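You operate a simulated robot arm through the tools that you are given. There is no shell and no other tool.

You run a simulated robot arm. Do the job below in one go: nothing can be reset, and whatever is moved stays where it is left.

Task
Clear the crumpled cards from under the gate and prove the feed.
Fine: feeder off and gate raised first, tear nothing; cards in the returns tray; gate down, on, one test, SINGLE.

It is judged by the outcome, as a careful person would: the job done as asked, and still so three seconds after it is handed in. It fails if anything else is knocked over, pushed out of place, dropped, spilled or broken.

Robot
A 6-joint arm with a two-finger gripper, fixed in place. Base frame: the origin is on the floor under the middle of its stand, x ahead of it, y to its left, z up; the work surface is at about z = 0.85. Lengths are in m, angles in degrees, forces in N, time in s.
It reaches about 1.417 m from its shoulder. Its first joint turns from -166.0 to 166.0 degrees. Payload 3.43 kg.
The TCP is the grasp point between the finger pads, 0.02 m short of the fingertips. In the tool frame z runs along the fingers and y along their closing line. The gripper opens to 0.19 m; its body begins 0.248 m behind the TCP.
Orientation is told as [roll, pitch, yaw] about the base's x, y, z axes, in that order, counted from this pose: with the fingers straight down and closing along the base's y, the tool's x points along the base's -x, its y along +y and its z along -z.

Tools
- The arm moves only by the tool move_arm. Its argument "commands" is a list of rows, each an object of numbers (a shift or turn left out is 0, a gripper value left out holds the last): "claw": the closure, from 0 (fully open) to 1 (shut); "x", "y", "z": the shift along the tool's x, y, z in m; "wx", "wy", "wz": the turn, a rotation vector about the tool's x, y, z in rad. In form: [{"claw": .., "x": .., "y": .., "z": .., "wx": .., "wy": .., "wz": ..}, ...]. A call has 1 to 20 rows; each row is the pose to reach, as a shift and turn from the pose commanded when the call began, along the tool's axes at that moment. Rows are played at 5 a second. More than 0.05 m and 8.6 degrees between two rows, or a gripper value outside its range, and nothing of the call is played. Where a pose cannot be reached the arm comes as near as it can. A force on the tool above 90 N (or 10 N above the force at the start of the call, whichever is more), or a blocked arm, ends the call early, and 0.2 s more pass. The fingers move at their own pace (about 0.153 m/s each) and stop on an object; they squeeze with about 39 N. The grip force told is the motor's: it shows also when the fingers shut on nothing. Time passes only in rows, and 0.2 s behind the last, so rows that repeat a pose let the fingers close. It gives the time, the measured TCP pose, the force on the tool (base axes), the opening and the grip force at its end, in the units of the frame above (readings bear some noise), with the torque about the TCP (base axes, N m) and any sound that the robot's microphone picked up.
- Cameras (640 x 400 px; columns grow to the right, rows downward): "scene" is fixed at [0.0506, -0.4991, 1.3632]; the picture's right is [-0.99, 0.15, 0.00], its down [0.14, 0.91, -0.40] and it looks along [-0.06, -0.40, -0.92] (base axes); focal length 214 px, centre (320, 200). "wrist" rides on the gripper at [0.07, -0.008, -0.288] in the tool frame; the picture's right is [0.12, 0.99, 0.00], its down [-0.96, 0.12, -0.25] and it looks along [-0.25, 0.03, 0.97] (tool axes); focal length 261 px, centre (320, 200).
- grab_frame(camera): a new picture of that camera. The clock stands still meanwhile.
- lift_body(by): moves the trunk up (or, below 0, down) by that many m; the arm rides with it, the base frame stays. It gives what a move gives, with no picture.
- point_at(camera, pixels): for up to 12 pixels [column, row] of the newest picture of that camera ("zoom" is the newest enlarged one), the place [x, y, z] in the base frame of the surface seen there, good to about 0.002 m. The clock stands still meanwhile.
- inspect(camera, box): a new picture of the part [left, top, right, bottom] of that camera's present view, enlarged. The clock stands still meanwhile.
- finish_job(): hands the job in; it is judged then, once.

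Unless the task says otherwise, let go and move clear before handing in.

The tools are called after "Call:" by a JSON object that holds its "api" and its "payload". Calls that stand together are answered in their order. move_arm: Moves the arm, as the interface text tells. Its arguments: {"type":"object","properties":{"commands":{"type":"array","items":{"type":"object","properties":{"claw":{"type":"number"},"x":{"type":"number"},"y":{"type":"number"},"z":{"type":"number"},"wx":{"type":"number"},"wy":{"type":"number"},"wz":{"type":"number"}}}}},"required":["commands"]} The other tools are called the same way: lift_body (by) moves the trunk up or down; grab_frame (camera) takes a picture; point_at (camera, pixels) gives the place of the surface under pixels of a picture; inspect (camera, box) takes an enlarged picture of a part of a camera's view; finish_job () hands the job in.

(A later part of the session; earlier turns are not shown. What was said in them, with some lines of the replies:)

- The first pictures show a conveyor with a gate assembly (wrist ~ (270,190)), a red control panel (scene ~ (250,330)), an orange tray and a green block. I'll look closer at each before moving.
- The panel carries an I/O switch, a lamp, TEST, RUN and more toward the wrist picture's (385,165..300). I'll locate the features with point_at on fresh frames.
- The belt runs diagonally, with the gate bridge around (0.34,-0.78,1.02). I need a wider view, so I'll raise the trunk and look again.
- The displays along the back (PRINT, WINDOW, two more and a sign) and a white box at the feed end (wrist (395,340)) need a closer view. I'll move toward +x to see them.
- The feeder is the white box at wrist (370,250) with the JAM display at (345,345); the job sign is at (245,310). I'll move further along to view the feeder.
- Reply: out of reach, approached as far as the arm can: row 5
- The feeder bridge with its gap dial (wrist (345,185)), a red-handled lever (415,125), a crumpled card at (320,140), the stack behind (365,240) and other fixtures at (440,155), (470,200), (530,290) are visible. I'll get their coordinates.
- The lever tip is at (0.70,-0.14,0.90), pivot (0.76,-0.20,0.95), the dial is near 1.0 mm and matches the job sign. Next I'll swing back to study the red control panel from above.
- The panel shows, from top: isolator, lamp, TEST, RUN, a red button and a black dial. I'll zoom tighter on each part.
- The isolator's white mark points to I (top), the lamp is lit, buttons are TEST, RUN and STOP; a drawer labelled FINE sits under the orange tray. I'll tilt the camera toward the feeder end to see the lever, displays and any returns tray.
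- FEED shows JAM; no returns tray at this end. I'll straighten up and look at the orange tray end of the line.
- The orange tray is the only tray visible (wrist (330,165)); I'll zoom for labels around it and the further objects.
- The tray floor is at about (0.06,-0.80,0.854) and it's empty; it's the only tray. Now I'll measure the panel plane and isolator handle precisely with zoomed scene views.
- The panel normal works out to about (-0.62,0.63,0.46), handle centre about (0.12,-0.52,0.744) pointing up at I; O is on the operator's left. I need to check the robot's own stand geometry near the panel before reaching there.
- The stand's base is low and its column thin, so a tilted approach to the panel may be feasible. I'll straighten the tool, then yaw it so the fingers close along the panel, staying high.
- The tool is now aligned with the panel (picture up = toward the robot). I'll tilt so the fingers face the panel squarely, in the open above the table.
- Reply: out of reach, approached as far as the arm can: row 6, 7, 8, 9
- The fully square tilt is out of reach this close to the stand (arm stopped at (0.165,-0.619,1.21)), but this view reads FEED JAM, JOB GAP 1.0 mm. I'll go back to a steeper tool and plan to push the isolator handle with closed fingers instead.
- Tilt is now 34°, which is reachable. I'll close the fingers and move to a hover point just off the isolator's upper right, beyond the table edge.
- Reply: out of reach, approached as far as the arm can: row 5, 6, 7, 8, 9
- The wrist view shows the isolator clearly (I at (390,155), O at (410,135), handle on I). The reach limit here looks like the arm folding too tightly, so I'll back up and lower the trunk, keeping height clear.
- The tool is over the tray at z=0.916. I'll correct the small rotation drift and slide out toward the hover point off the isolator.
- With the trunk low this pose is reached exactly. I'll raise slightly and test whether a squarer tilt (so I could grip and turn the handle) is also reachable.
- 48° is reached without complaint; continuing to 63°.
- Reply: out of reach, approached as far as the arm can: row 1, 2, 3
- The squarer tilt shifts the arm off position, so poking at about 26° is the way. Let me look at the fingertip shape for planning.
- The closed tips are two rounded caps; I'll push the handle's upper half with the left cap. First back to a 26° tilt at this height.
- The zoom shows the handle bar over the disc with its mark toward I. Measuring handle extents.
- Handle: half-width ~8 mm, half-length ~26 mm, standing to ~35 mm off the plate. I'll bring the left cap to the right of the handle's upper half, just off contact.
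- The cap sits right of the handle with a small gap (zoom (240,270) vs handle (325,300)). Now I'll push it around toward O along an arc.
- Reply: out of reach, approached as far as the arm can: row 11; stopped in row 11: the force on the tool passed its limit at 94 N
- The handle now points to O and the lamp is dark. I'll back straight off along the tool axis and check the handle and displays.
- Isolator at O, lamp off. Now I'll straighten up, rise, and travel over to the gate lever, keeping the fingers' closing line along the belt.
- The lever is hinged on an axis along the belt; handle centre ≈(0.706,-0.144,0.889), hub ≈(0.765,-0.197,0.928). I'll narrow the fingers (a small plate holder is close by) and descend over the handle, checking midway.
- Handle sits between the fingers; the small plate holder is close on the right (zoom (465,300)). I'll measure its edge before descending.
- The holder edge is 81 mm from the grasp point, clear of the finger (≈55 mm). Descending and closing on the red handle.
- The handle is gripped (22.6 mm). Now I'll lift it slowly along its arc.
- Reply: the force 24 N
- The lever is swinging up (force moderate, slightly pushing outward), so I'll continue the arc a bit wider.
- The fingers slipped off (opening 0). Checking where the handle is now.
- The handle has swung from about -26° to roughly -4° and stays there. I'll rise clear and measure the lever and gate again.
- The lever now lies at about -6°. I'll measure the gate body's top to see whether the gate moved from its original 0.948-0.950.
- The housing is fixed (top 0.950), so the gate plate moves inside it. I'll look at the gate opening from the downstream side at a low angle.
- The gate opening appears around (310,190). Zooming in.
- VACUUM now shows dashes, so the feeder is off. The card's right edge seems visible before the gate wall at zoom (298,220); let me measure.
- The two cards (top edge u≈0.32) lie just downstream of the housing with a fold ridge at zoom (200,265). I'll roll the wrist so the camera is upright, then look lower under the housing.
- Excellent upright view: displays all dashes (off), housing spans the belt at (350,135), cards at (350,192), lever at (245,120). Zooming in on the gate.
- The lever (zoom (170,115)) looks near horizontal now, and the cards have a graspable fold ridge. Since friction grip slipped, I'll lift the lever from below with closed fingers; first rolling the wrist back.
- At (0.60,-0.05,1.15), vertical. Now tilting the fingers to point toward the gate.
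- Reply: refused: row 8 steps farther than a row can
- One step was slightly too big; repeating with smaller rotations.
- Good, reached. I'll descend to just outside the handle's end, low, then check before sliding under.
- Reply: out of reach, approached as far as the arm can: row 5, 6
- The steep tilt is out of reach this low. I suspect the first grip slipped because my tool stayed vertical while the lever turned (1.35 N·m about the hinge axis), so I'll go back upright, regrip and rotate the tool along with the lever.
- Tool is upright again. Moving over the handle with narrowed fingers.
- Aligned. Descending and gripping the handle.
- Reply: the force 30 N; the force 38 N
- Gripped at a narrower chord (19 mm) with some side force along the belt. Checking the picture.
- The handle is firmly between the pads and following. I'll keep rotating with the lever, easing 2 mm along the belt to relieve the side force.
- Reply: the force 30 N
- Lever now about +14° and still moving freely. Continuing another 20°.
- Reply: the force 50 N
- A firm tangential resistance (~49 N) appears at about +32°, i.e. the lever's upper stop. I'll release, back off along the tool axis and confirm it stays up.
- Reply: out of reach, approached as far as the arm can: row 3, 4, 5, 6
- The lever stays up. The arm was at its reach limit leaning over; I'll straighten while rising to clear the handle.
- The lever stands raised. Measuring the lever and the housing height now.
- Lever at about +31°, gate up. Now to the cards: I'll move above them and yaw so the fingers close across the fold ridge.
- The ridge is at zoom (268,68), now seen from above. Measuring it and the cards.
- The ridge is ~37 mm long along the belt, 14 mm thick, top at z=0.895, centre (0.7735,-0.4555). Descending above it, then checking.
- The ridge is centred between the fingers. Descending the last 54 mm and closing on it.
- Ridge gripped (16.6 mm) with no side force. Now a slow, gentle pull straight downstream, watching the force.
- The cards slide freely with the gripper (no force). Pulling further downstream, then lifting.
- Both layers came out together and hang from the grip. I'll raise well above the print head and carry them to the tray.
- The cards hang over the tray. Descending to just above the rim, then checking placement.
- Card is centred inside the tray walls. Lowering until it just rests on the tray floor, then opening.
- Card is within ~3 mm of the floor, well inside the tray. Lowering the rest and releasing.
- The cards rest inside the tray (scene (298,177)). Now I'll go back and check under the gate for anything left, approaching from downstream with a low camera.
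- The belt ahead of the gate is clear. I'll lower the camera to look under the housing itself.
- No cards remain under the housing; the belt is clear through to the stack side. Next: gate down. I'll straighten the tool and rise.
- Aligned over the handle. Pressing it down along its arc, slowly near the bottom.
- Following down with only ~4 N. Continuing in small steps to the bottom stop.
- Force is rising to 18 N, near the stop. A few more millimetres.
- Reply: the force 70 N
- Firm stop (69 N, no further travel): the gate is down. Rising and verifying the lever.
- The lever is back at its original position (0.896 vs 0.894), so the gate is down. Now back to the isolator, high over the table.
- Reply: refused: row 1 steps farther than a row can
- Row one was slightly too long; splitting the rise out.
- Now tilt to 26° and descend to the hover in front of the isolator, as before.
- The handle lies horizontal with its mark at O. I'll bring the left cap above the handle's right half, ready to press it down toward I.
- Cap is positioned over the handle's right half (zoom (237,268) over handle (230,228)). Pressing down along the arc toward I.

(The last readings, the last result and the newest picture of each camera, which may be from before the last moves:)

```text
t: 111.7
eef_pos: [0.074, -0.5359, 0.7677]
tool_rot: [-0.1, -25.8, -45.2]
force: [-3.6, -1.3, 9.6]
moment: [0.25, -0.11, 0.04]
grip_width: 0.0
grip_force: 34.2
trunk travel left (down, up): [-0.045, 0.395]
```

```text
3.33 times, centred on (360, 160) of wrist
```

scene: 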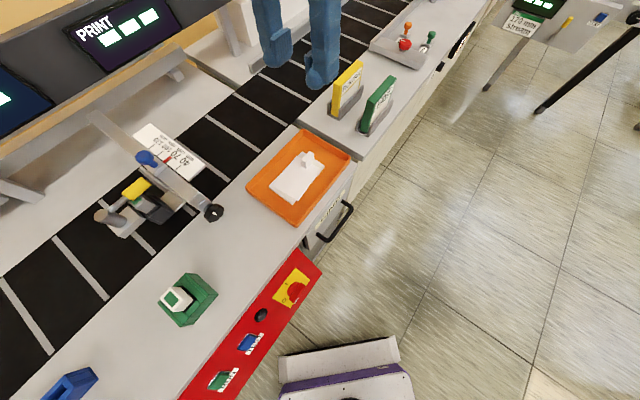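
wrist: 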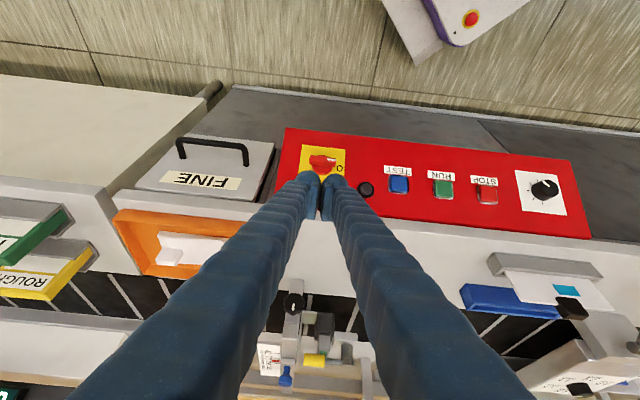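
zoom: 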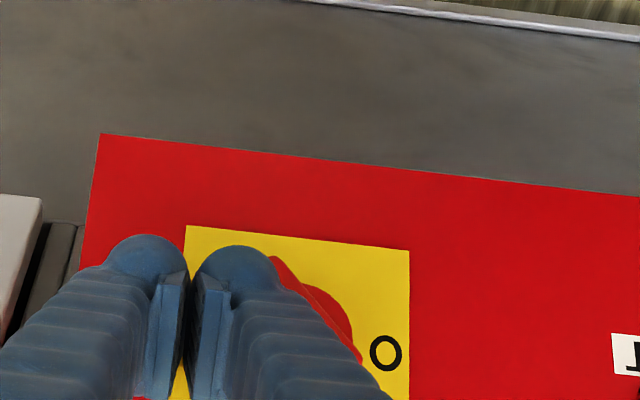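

The handle is about halfway round with ~10 N. Continuing to I.

Call:
{"api": "move_arm", "payload": {"commands": [{"x": 0.0051, "y": 0.0002, "z": 0.0038}, {"x": 0.0102, "y": 0.0009, "z": 0.0076}, {"x": 0.0149, "y": 0.0031, "z": 0.0112}, {"x": 0.0194, "y": 0.0061, "z": 0.0145}, {"x": 0.0205, "y": 0.0078, "z": 0.0153}]}}

Call:
{"api": "inspect", "payload": {"camera": "wrist", "box": [280, 100, 440, 220]}}

Call:
{"api": "inspect", "payload": {"camera": "scene", "box": [240, 250, 340, 340]}}

```text
t: 112.8
eef_pos: [0.0672, -0.5256, 0.7465]
tool_rot: [-0.3, -26.1, -45.5]
force: [-40.8, -21.6, 34.2]
moment: [0.54, -1.16, -0.46]
grip_width: 0.0
grip_force: 34.3
trunk travel left (down, up): [-0.045, 0.395]
```

```text
3.33 times, centred on (360, 160) of wrist
```

zoom: 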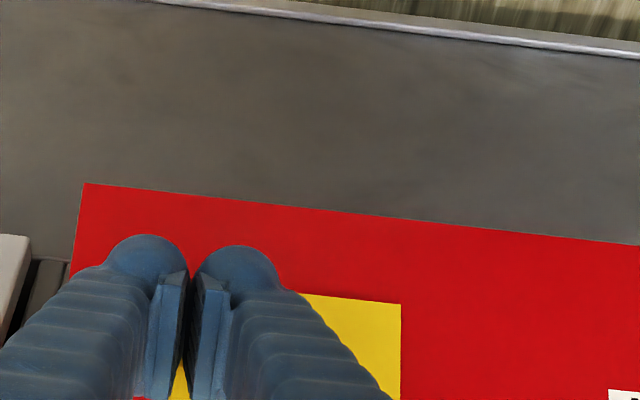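

```text
4.44 times, centred on (290, 295) of scene
```

zoom: 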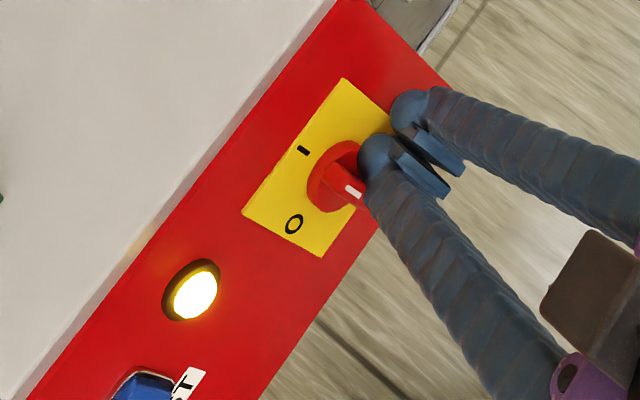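

The lamp is lit and the handle is back at I against its stop. Backing off and checking the switch and the displays.

Call:
{"api": "move_arm", "payload": {"commands": [{"y": -0.006}, {"y": -0.006, "z": -0.03}, {"y": -0.006, "z": -0.07}, {"y": -0.006, "z": -0.11}, {"y": -0.006, "z": -0.15}, {"y": -0.006, "z": -0.19}]}}

Call:
{"api": "inspect", "payload": {"camera": "wrist", "box": [280, 90, 480, 240]}}

Call:
{"api": "inspect", "payload": {"camera": "scene", "box": [240, 250, 340, 340]}}

Call:
{"api": "grab_frame", "payload": {"camera": "wrist"}}

```text
t: 114.2
eef_pos: [0.0077, -0.4664, 0.9159]
tool_rot: [-0.1, -25.8, -45.4]
force: [-0.3, 0.7, -0.5]
moment: [0.11, -0.05, 0.02]
grip_width: 0.0
grip_force: 34.8
trunk travel left (down, up): [-0.045, 0.395]
```

```text
2.67 times, centred on (380, 165) of wrist
```

zoom: 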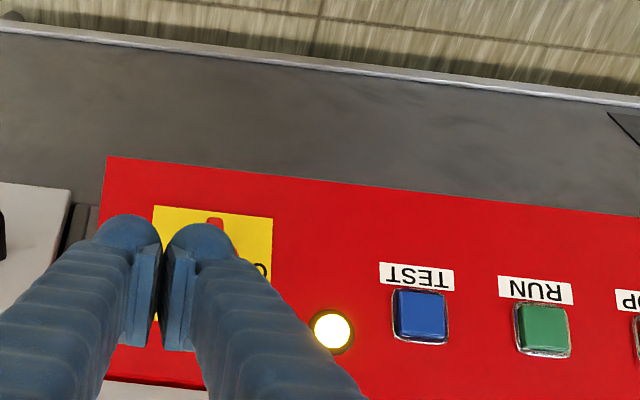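

```text
4.44 times, centred on (290, 295) of scene
```

zoom: 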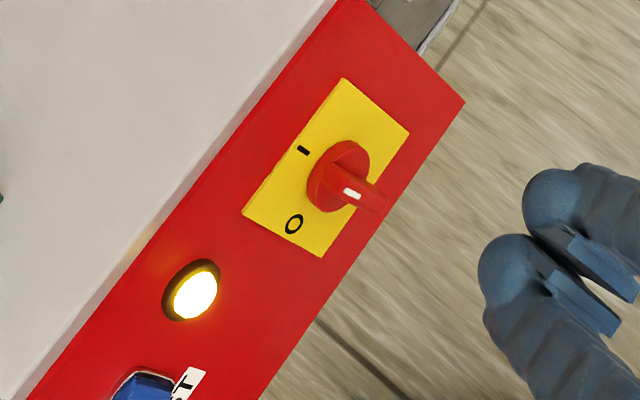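

```text
taken
```

wrist: 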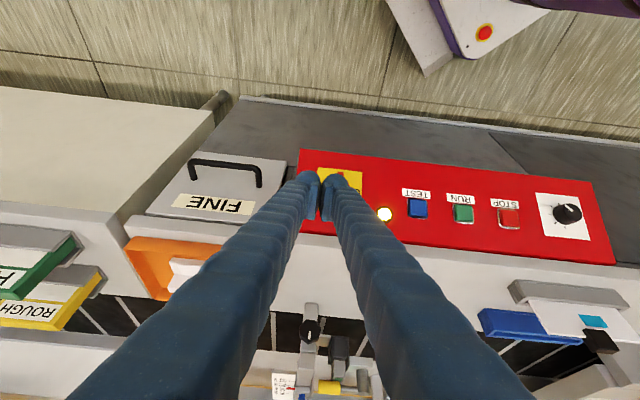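

Isolator at I, lamp on. Before testing I'll look at the displays: rising and tilting the camera toward them.

Call:
{"api": "move_arm", "payload": {"commands": [{"x": -0.0375, "z": -0.0144, "wy": -0.075}, {"x": -0.075, "z": -0.0287, "wy": -0.15}, {"x": -0.1124, "z": -0.0431, "wy": -0.225}, {"x": -0.15, "z": -0.0575, "wy": -0.3}, {"x": -0.1874, "z": -0.0718, "wy": -0.375}, {"x": -0.2249, "z": -0.0862, "wy": -0.45}, {"x": -0.2624, "z": -0.1, "wy": -0.525}, {"x": -0.2998, "z": -0.1149, "wy": -0.6}]}}

Call:
{"api": "grab_frame", "payload": {"camera": "wrist"}}

Call:
{"api": "inspect", "payload": {"camera": "wrist", "box": [380, 150, 640, 260]}}

```text
t: 116.0
eef_pos: [0.1636, -0.6226, 1.1481]
tool_rot: [-0.1, -60.3, -45.2]
force: [0.3, 0.8, 0.0]
moment: [-0.04, -0.02, -0.03]
grip_width: 0.0001
grip_force: 34.6
trunk travel left (down, up): [-0.045, 0.395]
```

```text
taken
```

wrist: 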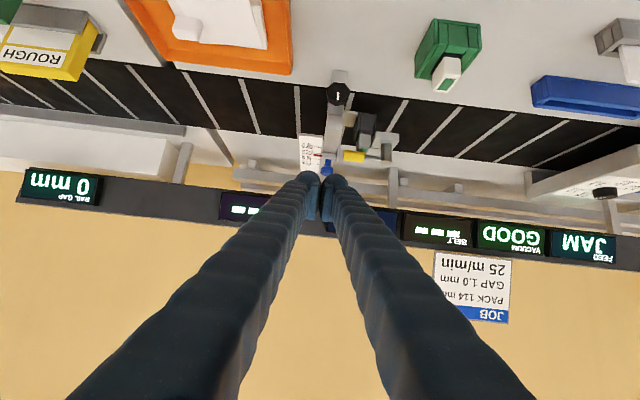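

```text
2.46 times, centred on (510, 205) of wrist
```

zoom: 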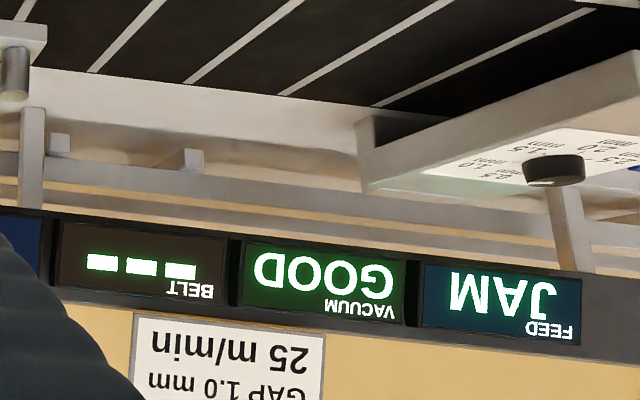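

VACUUM reads GOOD; FEED still shows JAM, probably latched until a test. As only one test is allowed, I'll first make sure nothing is left under the housing with a lower look. Straightening and yawing over the belt.

Call:
{"api": "move_arm", "payload": {"commands": [{"wy": 0.13}, {"wy": 0.26}, {"wy": 0.39}, {"wy": 0.52}, {"wy": 0.65}, {"wy": 0.78}, {"wy": 0.91}, {"wy": 1.052}]}}

Call:
{"api": "move_arm", "payload": {"commands": [{"x": -0.008, "y": 0.033, "wz": -0.112}, {"x": -0.016, "y": 0.066, "wz": -0.224}, {"x": -0.024, "y": 0.099, "wz": -0.336}, {"x": -0.032, "y": 0.132, "wz": -0.449}, {"x": -0.04, "y": 0.165, "wz": -0.561}, {"x": -0.048, "y": 0.198, "wz": -0.673}, {"x": -0.056, "y": 0.231, "wz": -0.785}, {"x": -0.06, "y": 0.264, "wz": -0.898}, {"x": -0.06, "y": 0.297, "wz": -1.01}, {"x": -0.06, "y": 0.33, "wz": -1.122}, {"x": -0.06, "y": 0.363, "wz": -1.234}, {"x": -0.06, "y": 0.396, "wz": -1.346}, {"x": -0.06, "y": 0.43, "wz": -1.459}, {"x": -0.06, "y": 0.46, "wz": -1.571}]}}

```text
t: 117.8
eef_pos: [0.164, -0.6232, 1.1485]
tool_rot: [-0.1, 0.2, -45.3]
force: [0.3, 0.6, 0.6]
moment: [-0.06, 0.0, 0.0]
grip_width: 0.0001
grip_force: 34.6
trunk travel left (down, up): [-0.045, 0.395]
```

```text
t: 120.8
eef_pos: [0.5332, -0.343, 1.1467]
tool_rot: [0.1, 0.1, 44.8]
force: [-0.6, 0.1, 0.3]
moment: [0.05, 0.02, 0.02]
grip_width: 0.0003
grip_force: 34.6
trunk travel left (down, up): [-0.045, 0.395]
```

Call:
{"api": "move_arm", "payload": {"commands": [{"y": -0.0254, "z": 0.01, "wy": -0.124}, {"y": -0.0509, "z": 0.02, "wy": -0.249}, {"y": -0.0763, "z": 0.03, "wy": -0.373}, {"y": -0.1018, "z": 0.05, "wy": -0.498}, {"y": -0.1272, "z": 0.07, "wy": -0.622}, {"y": -0.1527, "z": 0.095, "wy": -0.747}, {"y": -0.1781, "z": 0.12, "wy": -0.871}, {"y": -0.2036, "z": 0.14, "wy": -0.996}, {"y": -0.229, "z": 0.16, "wy": -1.12}]}}

Call:
{"api": "grab_frame", "payload": {"camera": "wrist"}}

Call:
{"api": "inspect", "payload": {"camera": "wrist", "box": [180, 80, 420, 200]}}

```text
t: 122.8
eef_pos: [0.6942, -0.5048, 0.9883]
tool_rot: [0.2, -64.2, 44.8]
force: [-0.1, 0.3, -0.4]
moment: [-0.11, 0.05, -0.12]
grip_width: 0.0001
grip_force: 34.4
trunk travel left (down, up): [-0.045, 0.395]
```

```text
taken
```

wrist: 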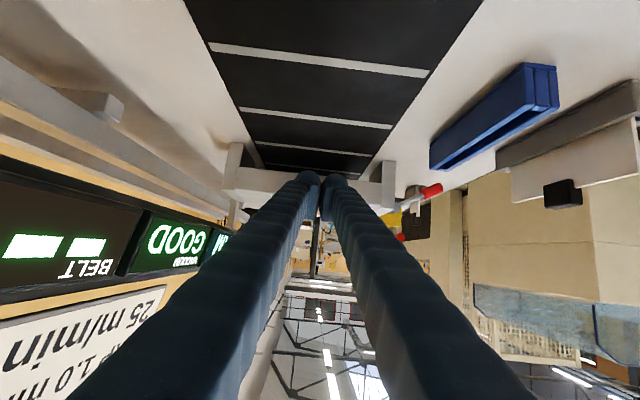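

```text
2.67 times, centred on (300, 140) of wrist
```

zoom: 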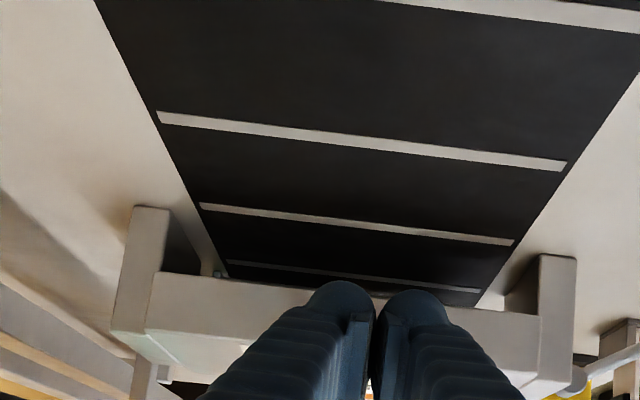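

Call:
{"api": "inspect", "payload": {"camera": "wrist", "box": [240, 145, 380, 195]}}

Call:
{"api": "point_at", "payload": {"camera": "zoom", "pixels": [[130, 150], [180, 150], [250, 160], [100, 130], [460, 175], [520, 190], [150, 110], [500, 160], [200, 170], [110, 150]]}}

```text
4.57 times, centred on (310, 170) of wrist
```

zoom: 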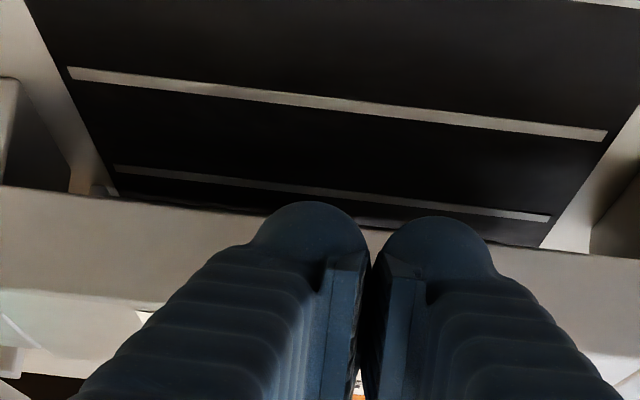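

```text
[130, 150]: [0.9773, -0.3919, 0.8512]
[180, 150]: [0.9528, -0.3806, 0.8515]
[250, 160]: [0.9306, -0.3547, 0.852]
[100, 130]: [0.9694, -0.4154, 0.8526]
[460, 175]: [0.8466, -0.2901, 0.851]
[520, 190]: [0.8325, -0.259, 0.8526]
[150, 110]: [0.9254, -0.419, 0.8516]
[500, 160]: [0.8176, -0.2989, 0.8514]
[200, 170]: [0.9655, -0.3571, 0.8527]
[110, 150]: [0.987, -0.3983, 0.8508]
```

Only bare belt under the housing (clear to u≈0.44). Good — now to the TEST button. Straightening and rising first.

Call:
{"api": "move_arm", "payload": {"commands": [{"x": -0.036, "z": -0.0174, "wy": 0.12}, {"x": -0.072, "z": -0.0348, "wy": 0.245}, {"x": -0.108, "z": -0.0522, "wy": 0.37}, {"x": -0.144, "z": -0.0696, "wy": 0.495}, {"x": -0.144, "z": -0.0696, "wy": 0.62}, {"x": -0.144, "z": -0.0696, "wy": 0.745}, {"x": -0.144, "z": -0.0696, "wy": 0.87}, {"x": -0.144, "z": -0.0696, "wy": 0.995}, {"x": -0.144, "z": -0.0696, "wy": 1.12}]}}

```text
t: 124.8
eef_pos: [0.6943, -0.5047, 1.1475]
tool_rot: [0.1, 0.2, 44.8]
force: [-0.5, -0.1, 0.0]
moment: [0.06, 0.02, -0.02]
grip_width: 0.0001
grip_force: 34.1
trunk travel left (down, up): [-0.045, 0.395]
```

Call:
{"api": "move_arm", "payload": {"commands": [{"x": 0.0215, "y": 0.0313, "wz": 0.121}, {"x": 0.043, "y": 0.0627, "wz": 0.242}, {"x": 0.0646, "y": 0.094, "wz": 0.363}, {"x": 0.0861, "y": 0.1254, "wz": 0.483}, {"x": 0.1076, "y": 0.1567, "wz": 0.604}, {"x": 0.1291, "y": 0.1881, "wz": 0.725}, {"x": 0.1507, "y": 0.2194, "wz": 0.846}, {"x": 0.1722, "y": 0.2508, "wz": 0.967}, {"x": 0.1937, "y": 0.2821, "wz": 1.088}, {"x": 0.2152, "y": 0.3135, "wz": 1.208}, {"x": 0.2368, "y": 0.3448, "wz": 1.329}, {"x": 0.2583, "y": 0.3762, "wz": 1.45}, {"x": 0.2798, "y": 0.4075, "wz": 1.571}]}}

Call:
{"api": "move_arm", "payload": {"commands": [{"z": 0.04, "wy": -0.05}, {"z": 0.08, "wy": -0.1}, {"z": 0.12, "wy": -0.15}, {"z": 0.16, "wy": -0.17}]}}

Call:
{"api": "grab_frame", "payload": {"camera": "wrist"}}

Call:
{"api": "inspect", "payload": {"camera": "wrist", "box": [270, 80, 390, 200]}}

```text
t: 127.7
eef_pos: [0.2088, -0.412, 1.1488]
tool_rot: [0.0, 0.1, -45.5]
force: [-0.1, -0.3, 0.4]
moment: [0.06, 0.02, -0.02]
grip_width: 0.0
grip_force: 34.1
trunk travel left (down, up): [-0.045, 0.395]
```

```text
t: 128.7
eef_pos: [0.2086, -0.4116, 0.9904]
tool_rot: [-0.1, -9.7, -45.4]
force: [0.0, 0.5, -0.2]
moment: [-0.06, 0.01, -0.01]
grip_width: 0.0
grip_force: 34.3
trunk travel left (down, up): [-0.045, 0.395]
```

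```text
taken
```

wrist: 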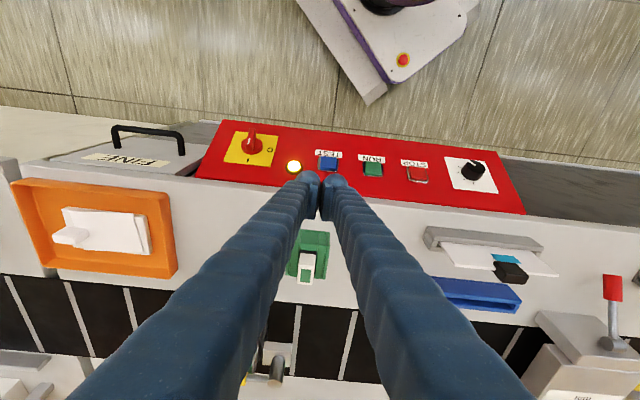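

```text
3.33 times, centred on (330, 140) of wrist
```

zoom: 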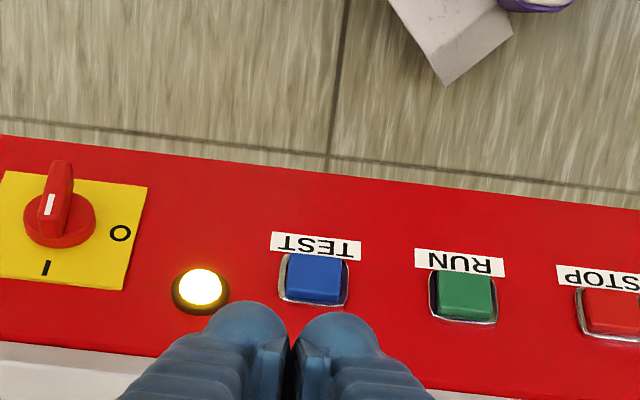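

The TEST button is clear at zoom (315,278). Measuring its face and the panel around it.

Call:
{"api": "inspect", "payload": {"camera": "wrist", "box": [310, 140, 350, 180]}}

Call:
{"api": "point_at", "payload": {"camera": "zoom", "pixels": [[280, 180], [280, 120], [280, 220], [230, 180], [340, 180], [230, 130], [340, 140], [230, 230], [340, 235], [140, 180], [420, 200], [280, 290]]}}

```text
10.00 times, centred on (330, 160) of wrist
```

zoom: 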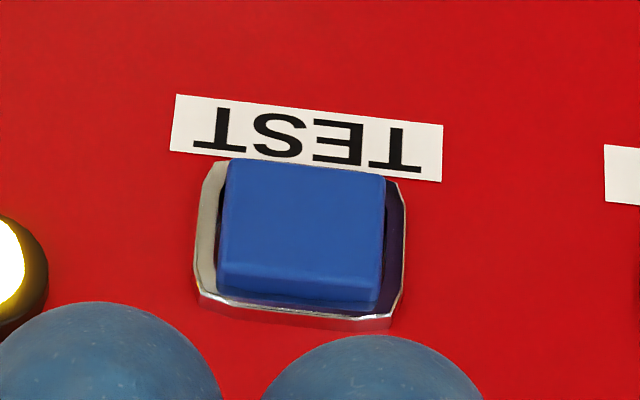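

```text
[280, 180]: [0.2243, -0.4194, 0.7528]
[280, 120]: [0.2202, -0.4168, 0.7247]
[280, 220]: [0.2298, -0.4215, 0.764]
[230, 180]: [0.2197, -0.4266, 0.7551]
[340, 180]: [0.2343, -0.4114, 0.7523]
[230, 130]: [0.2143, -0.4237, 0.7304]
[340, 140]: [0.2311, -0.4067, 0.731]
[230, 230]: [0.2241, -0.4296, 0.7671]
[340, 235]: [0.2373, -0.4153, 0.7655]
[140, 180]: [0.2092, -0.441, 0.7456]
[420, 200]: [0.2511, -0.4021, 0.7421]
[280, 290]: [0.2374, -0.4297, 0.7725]
```

TEST face centre is at a≈149 mm, b≈18 mm on the panel, standing ~8 mm proud. Moving the left cap to just in front of it.

Call:
{"api": "move_arm", "payload": {"commands": [{"x": 0.0098, "y": -0.0015, "z": 0.048}, {"x": 0.0196, "y": -0.003, "z": 0.096}, {"x": 0.0294, "y": -0.0045, "z": 0.144}, {"x": 0.0367, "y": -0.0056, "z": 0.18}, {"x": 0.0416, "y": -0.0064, "z": 0.204}]}}

Call:
{"api": "inspect", "payload": {"camera": "wrist", "box": [270, 100, 390, 220]}}

Call:
{"api": "inspect", "payload": {"camera": "scene", "box": [190, 290, 310, 390]}}

```text
t: 129.8
eef_pos: [0.1971, -0.4116, 0.7821]
tool_rot: [-0.1, -9.6, -45.3]
force: [-0.6, 0.4, 0.3]
moment: [-0.04, 0.0, -0.03]
grip_width: 0.0003
grip_force: 34.1
trunk travel left (down, up): [-0.045, 0.395]
```

```text
3.33 times, centred on (330, 160) of wrist
```

zoom: 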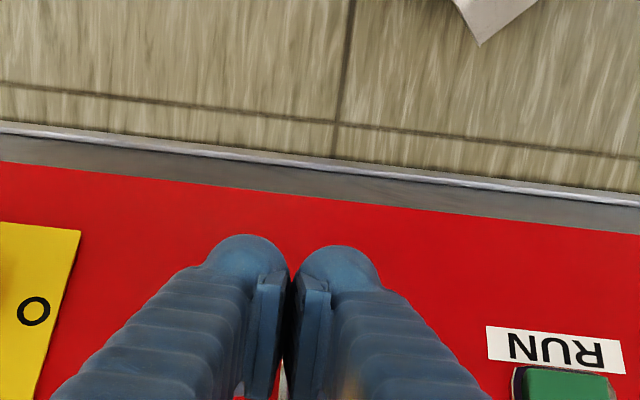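

```text
4.00 times, centred on (250, 340) of scene
```

zoom: 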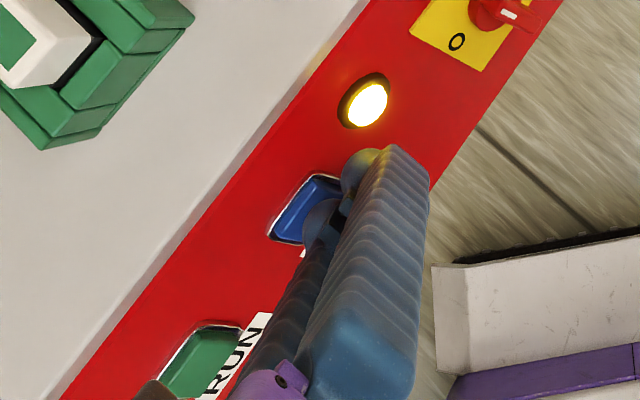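

The cap sits in front of the TEST face. Pressing straight in, gently, in small steps.

Call:
{"api": "move_arm", "payload": {"commands": [{"x": -0.0064, "z": 0.0048}, {"x": -0.0112, "z": 0.0084}, {"x": -0.0136, "z": 0.0102}, {"x": -0.0152, "z": 0.0114}, {"x": -0.0168, "z": 0.0126}]}}

Call:
{"api": "inspect", "payload": {"camera": "scene", "box": [190, 290, 310, 390]}}

```text
t: 131.1
eef_pos: [0.2086, -0.4218, 0.7728]
tool_rot: [-0.1, -9.7, -45.3]
force: [-40.3, 35.7, 44.5]
moment: [-0.45, -0.32, -0.29]
grip_width: 0.0001
grip_force: 34.0
trunk travel left (down, up): [-0.045, 0.395]
heard: click
```

```text
4.00 times, centred on (250, 340) of scene
```

zoom: 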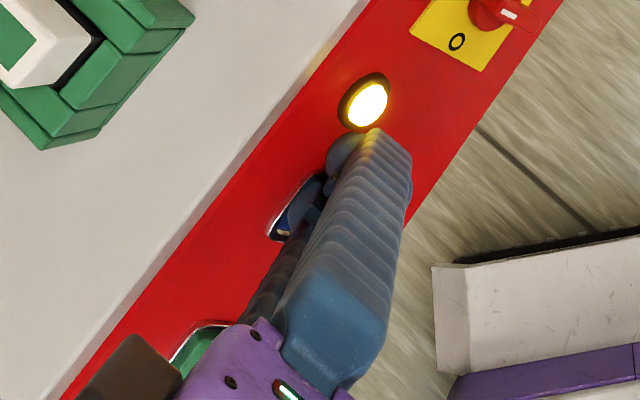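

A click was heard with a firm bottoming force: the test was pressed once. Withdrawing straight out, then up.

Call:
{"api": "move_arm", "payload": {"commands": [{"x": 0.012, "z": -0.009}, {"x": 0.03, "z": -0.0225}, {"x": 0.03, "z": -0.06}, {"x": 0.03, "z": -0.1}, {"x": 0.03, "z": -0.14}, {"x": 0.03, "z": -0.18}, {"x": 0.03, "z": -0.22}]}}

Call:
{"api": "inspect", "payload": {"camera": "scene", "box": [190, 240, 330, 390]}}

```text
t: 132.7
eef_pos: [0.1662, -0.3761, 0.978]
tool_rot: [0.5, -8.8, -45.4]
force: [0.3, 0.5, -0.2]
moment: [-0.06, 0.03, -0.02]
grip_width: 0.0
grip_force: 34.3
out of reach, approached as far as the arm can: row 2
trunk travel left (down, up): [-0.045, 0.395]
```

```text
2.67 times, centred on (260, 315) of scene
```

zoom: 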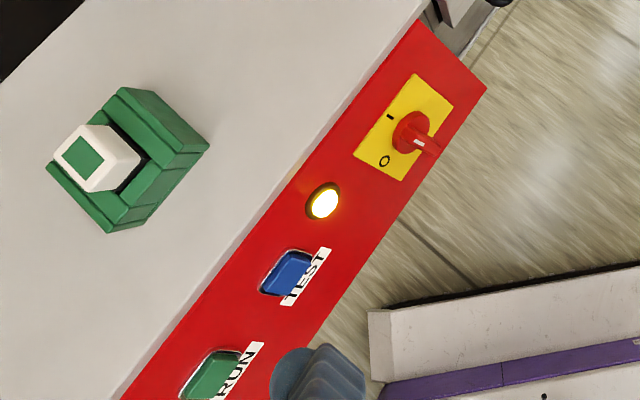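

Now rising and tilting the camera to read the FEED display.

Call:
{"api": "move_arm", "payload": {"commands": [{"x": -0.0066, "z": -0.0425}, {"x": -0.0132, "z": -0.085}, {"x": -0.0197, "z": -0.1275}, {"x": -0.0263, "z": -0.17}, {"x": -0.051, "y": -0.0247, "z": -0.1662, "wy": -0.12}, {"x": -0.0758, "y": -0.0493, "z": -0.1623, "wy": -0.24}, {"x": -0.1005, "y": -0.074, "z": -0.1585, "wy": -0.36}, {"x": -0.1252, "y": -0.0987, "z": -0.1547, "wy": -0.48}, {"x": -0.15, "y": -0.1234, "z": -0.1509, "wy": -0.6}, {"x": -0.1747, "y": -0.148, "z": -0.147, "wy": -0.72}, {"x": -0.1994, "y": -0.1727, "z": -0.1432, "wy": -0.84}]}}

Call:
{"api": "grab_frame", "payload": {"camera": "wrist"}}

Call:
{"api": "inspect", "payload": {"camera": "wrist", "box": [380, 150, 640, 260]}}

```text
t: 133.8
eef_pos: [0.1653, -0.41, 1.0986]
tool_rot: [4.5, -8.3, -46.3]
force: [0.3, 0.0, -0.6]
moment: [-0.04, 0.13, -0.02]
grip_width: 0.0001
grip_force: 34.8
trunk travel left (down, up): [-0.045, 0.395]
stopped in row 5: the arm was blocked; the commanded pose is now the measured one
```

```text
taken
```

wrist: 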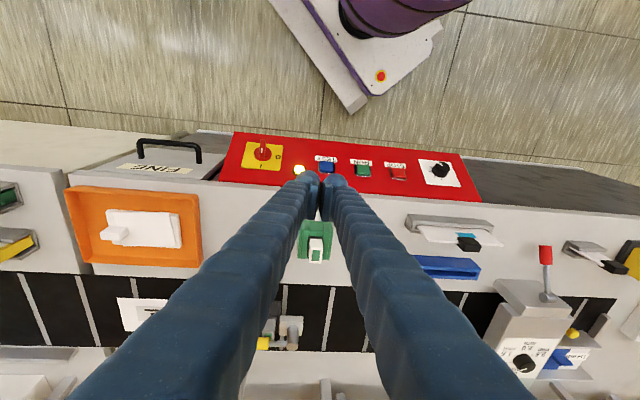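

```text
2.46 times, centred on (510, 205) of wrist
```

zoom: 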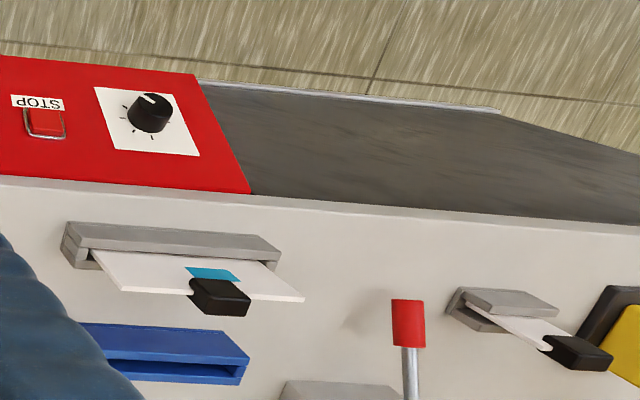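

The arm got blocked close to itself; I'll move outward from the stand first, then tilt to view the display.

Call:
{"api": "move_arm", "payload": {"commands": [{"x": -0.02}, {"x": -0.05}, {"x": -0.09}, {"x": -0.13}, {"x": -0.17}, {"x": -0.2}]}}

```text
t: 135.2
eef_pos: [0.3033, -0.5531, 1.1264]
tool_rot: [4.3, -8.3, -46.2]
force: [0.3, -0.5, 0.4]
moment: [0.0, 0.02, 0.02]
grip_width: 0.0
grip_force: 33.9
trunk travel left (down, up): [-0.045, 0.395]
```

Call:
{"api": "move_arm", "payload": {"commands": [{"y": -0.04, "x": -0.005, "wx": 0.02}, {"y": -0.08, "x": -0.01, "wx": 0.04}, {"y": -0.12, "x": -0.015, "wx": 0.06}, {"y": -0.16, "x": -0.02, "wx": 0.075}]}}

Call:
{"api": "move_arm", "payload": {"commands": [{"wy": -0.12}, {"wy": -0.24}, {"wy": -0.36}, {"wy": -0.48}, {"wy": -0.6}, {"wy": -0.72}, {"wy": -0.84}]}}

Call:
{"api": "grab_frame", "payload": {"camera": "wrist"}}

Call:
{"api": "inspect", "payload": {"camera": "wrist", "box": [380, 150, 640, 280]}}

```text
t: 136.2
eef_pos: [0.2022, -0.6793, 1.1171]
tool_rot: [0.1, -8.4, -46.2]
force: [-0.6, 0.1, -0.1]
moment: [-0.06, 0.03, 0.0]
grip_width: 0.0002
grip_force: 34.3
trunk travel left (down, up): [-0.045, 0.395]
```

```text
t: 137.8
eef_pos: [0.2027, -0.6794, 1.118]
tool_rot: [0.3, -56.6, -46.4]
force: [-0.3, -0.8, 0.9]
moment: [-0.01, 0.0, -0.02]
grip_width: 0.0
grip_force: 34.3
trunk travel left (down, up): [-0.045, 0.395]
```

```text
taken
```

wrist: 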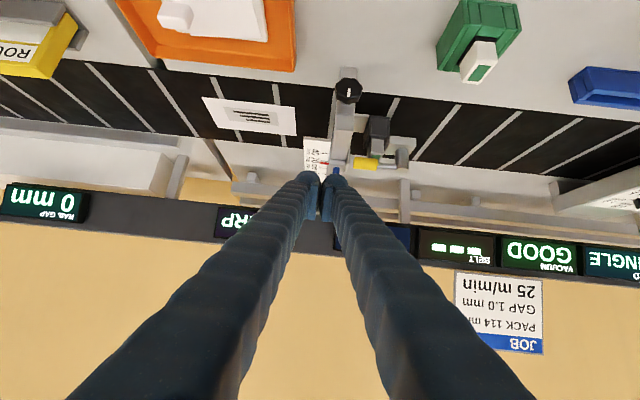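

```text
2.46 times, centred on (510, 215) of wrist
```

zoom: 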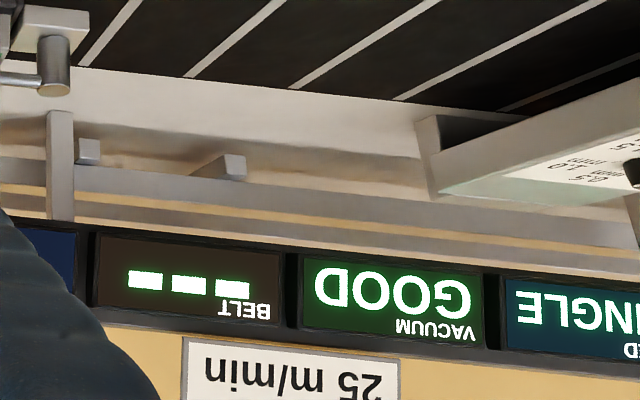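

FEED now reads SINGLE, and the test card lies on the belt at (250,115). I'll straighten to a clear pose and do a last check of everything.

Call:
{"api": "move_arm", "payload": {"commands": [{"wy": 0.12, "z": -0.02}, {"wy": 0.24, "z": -0.03}, {"wy": 0.36, "z": -0.03}, {"wy": 0.48, "z": -0.03}, {"wy": 0.6, "z": -0.03}, {"wy": 0.72, "z": -0.03}, {"wy": 0.84, "z": -0.03}, {"wy": 0.95, "z": -0.03, "claw": 0.5}]}}

Call:
{"api": "grab_frame", "payload": {"camera": "scene"}}

Call:
{"api": "grab_frame", "payload": {"camera": "wrist"}}

Call:
{"api": "inspect", "payload": {"camera": "scene", "box": [200, 110, 380, 260]}}

```text
t: 139.7
eef_pos: [0.1841, -0.6606, 1.1359]
tool_rot: [0.1, -1.9, -46.2]
force: [0.5, -0.1, 0.5]
moment: [-0.02, 0.0, 0.0]
grip_width: 0.0949
grip_force: 0.1
trunk travel left (down, up): [-0.045, 0.395]
```

```text
taken
```

scene: 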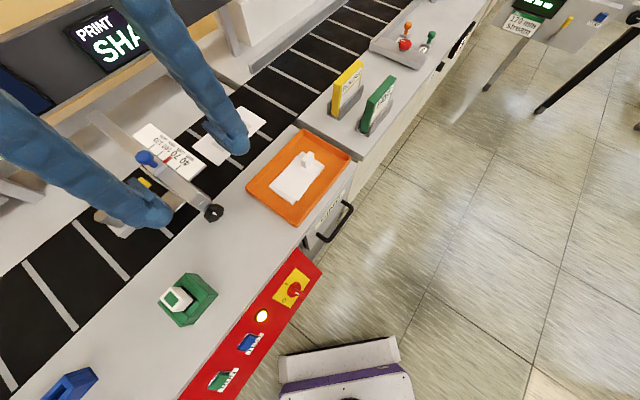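

```text
taken
```

wrist: 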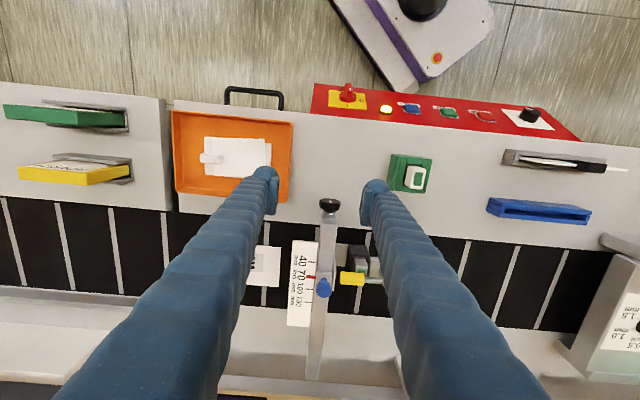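

```text
2.67 times, centred on (290, 185) of scene
```

zoom: 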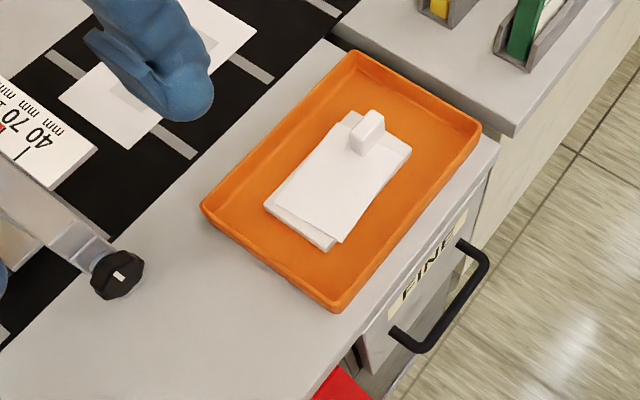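

Cards lie in the tray, isolator at I with lamp lit, lever down, FEED read SINGLE after the one test, and nothing else has moved. I'll rise a little clear and then hand in.

Call:
{"api": "move_arm", "payload": {"commands": [{"z": -0.03}, {"z": -0.06}, {"z": -0.06}, {"z": -0.06}, {"z": -0.06}]}}

```text
t: 140.8
eef_pos: [0.1833, -0.6595, 1.1952]
tool_rot: [0.1, -2.1, -46.1]
force: [0.4, -1.1, -0.4]
moment: [-0.02, 0.03, 0.01]
grip_width: 0.0949
grip_force: 0.2
trunk travel left (down, up): [-0.045, 0.395]
```

The arm is clear at z=1.195 with nothing held; all steps are complete. Handing in.

Call:
{"api": "finish_job", "payload": {}}

```text
The job is handed in.
```

The crumpled cards are out from under the gate and in the tray. The feed proved good: one press of TEST, and FEED reads SINGLE.

- **Isolation:** I turned the isolator to O first (lamp out, FEED and VACUUM went to dashes), then raised the gate lever to its upper stop. My first grip on the lever slipped partway, and the second got it all the way up.
- **Cards:** Both layers slid out together with no measurable pull force and nothing torn. They are in the orange tray, the only one I found; it has no "returns" label, so I took it as the returns tray.
- **Check before testing:** FEED still showed JAM after I switched back on. I looked again under the housing, saw only bare belt, and took JAM as latched from before.
- **Final state:** The gate lever is back at its original down position, and the isolator is at I with the lamp lit. VACUUM reads GOOD, and PRINT appears to read SHARP (partly hidden in the picture). The single test card is lying on the belt near the print head.

I pressed TEST once and did not touch RUN, STOP or the gap dial. The arm is raised clear and holding nothing, and I saw nothing else out of place.
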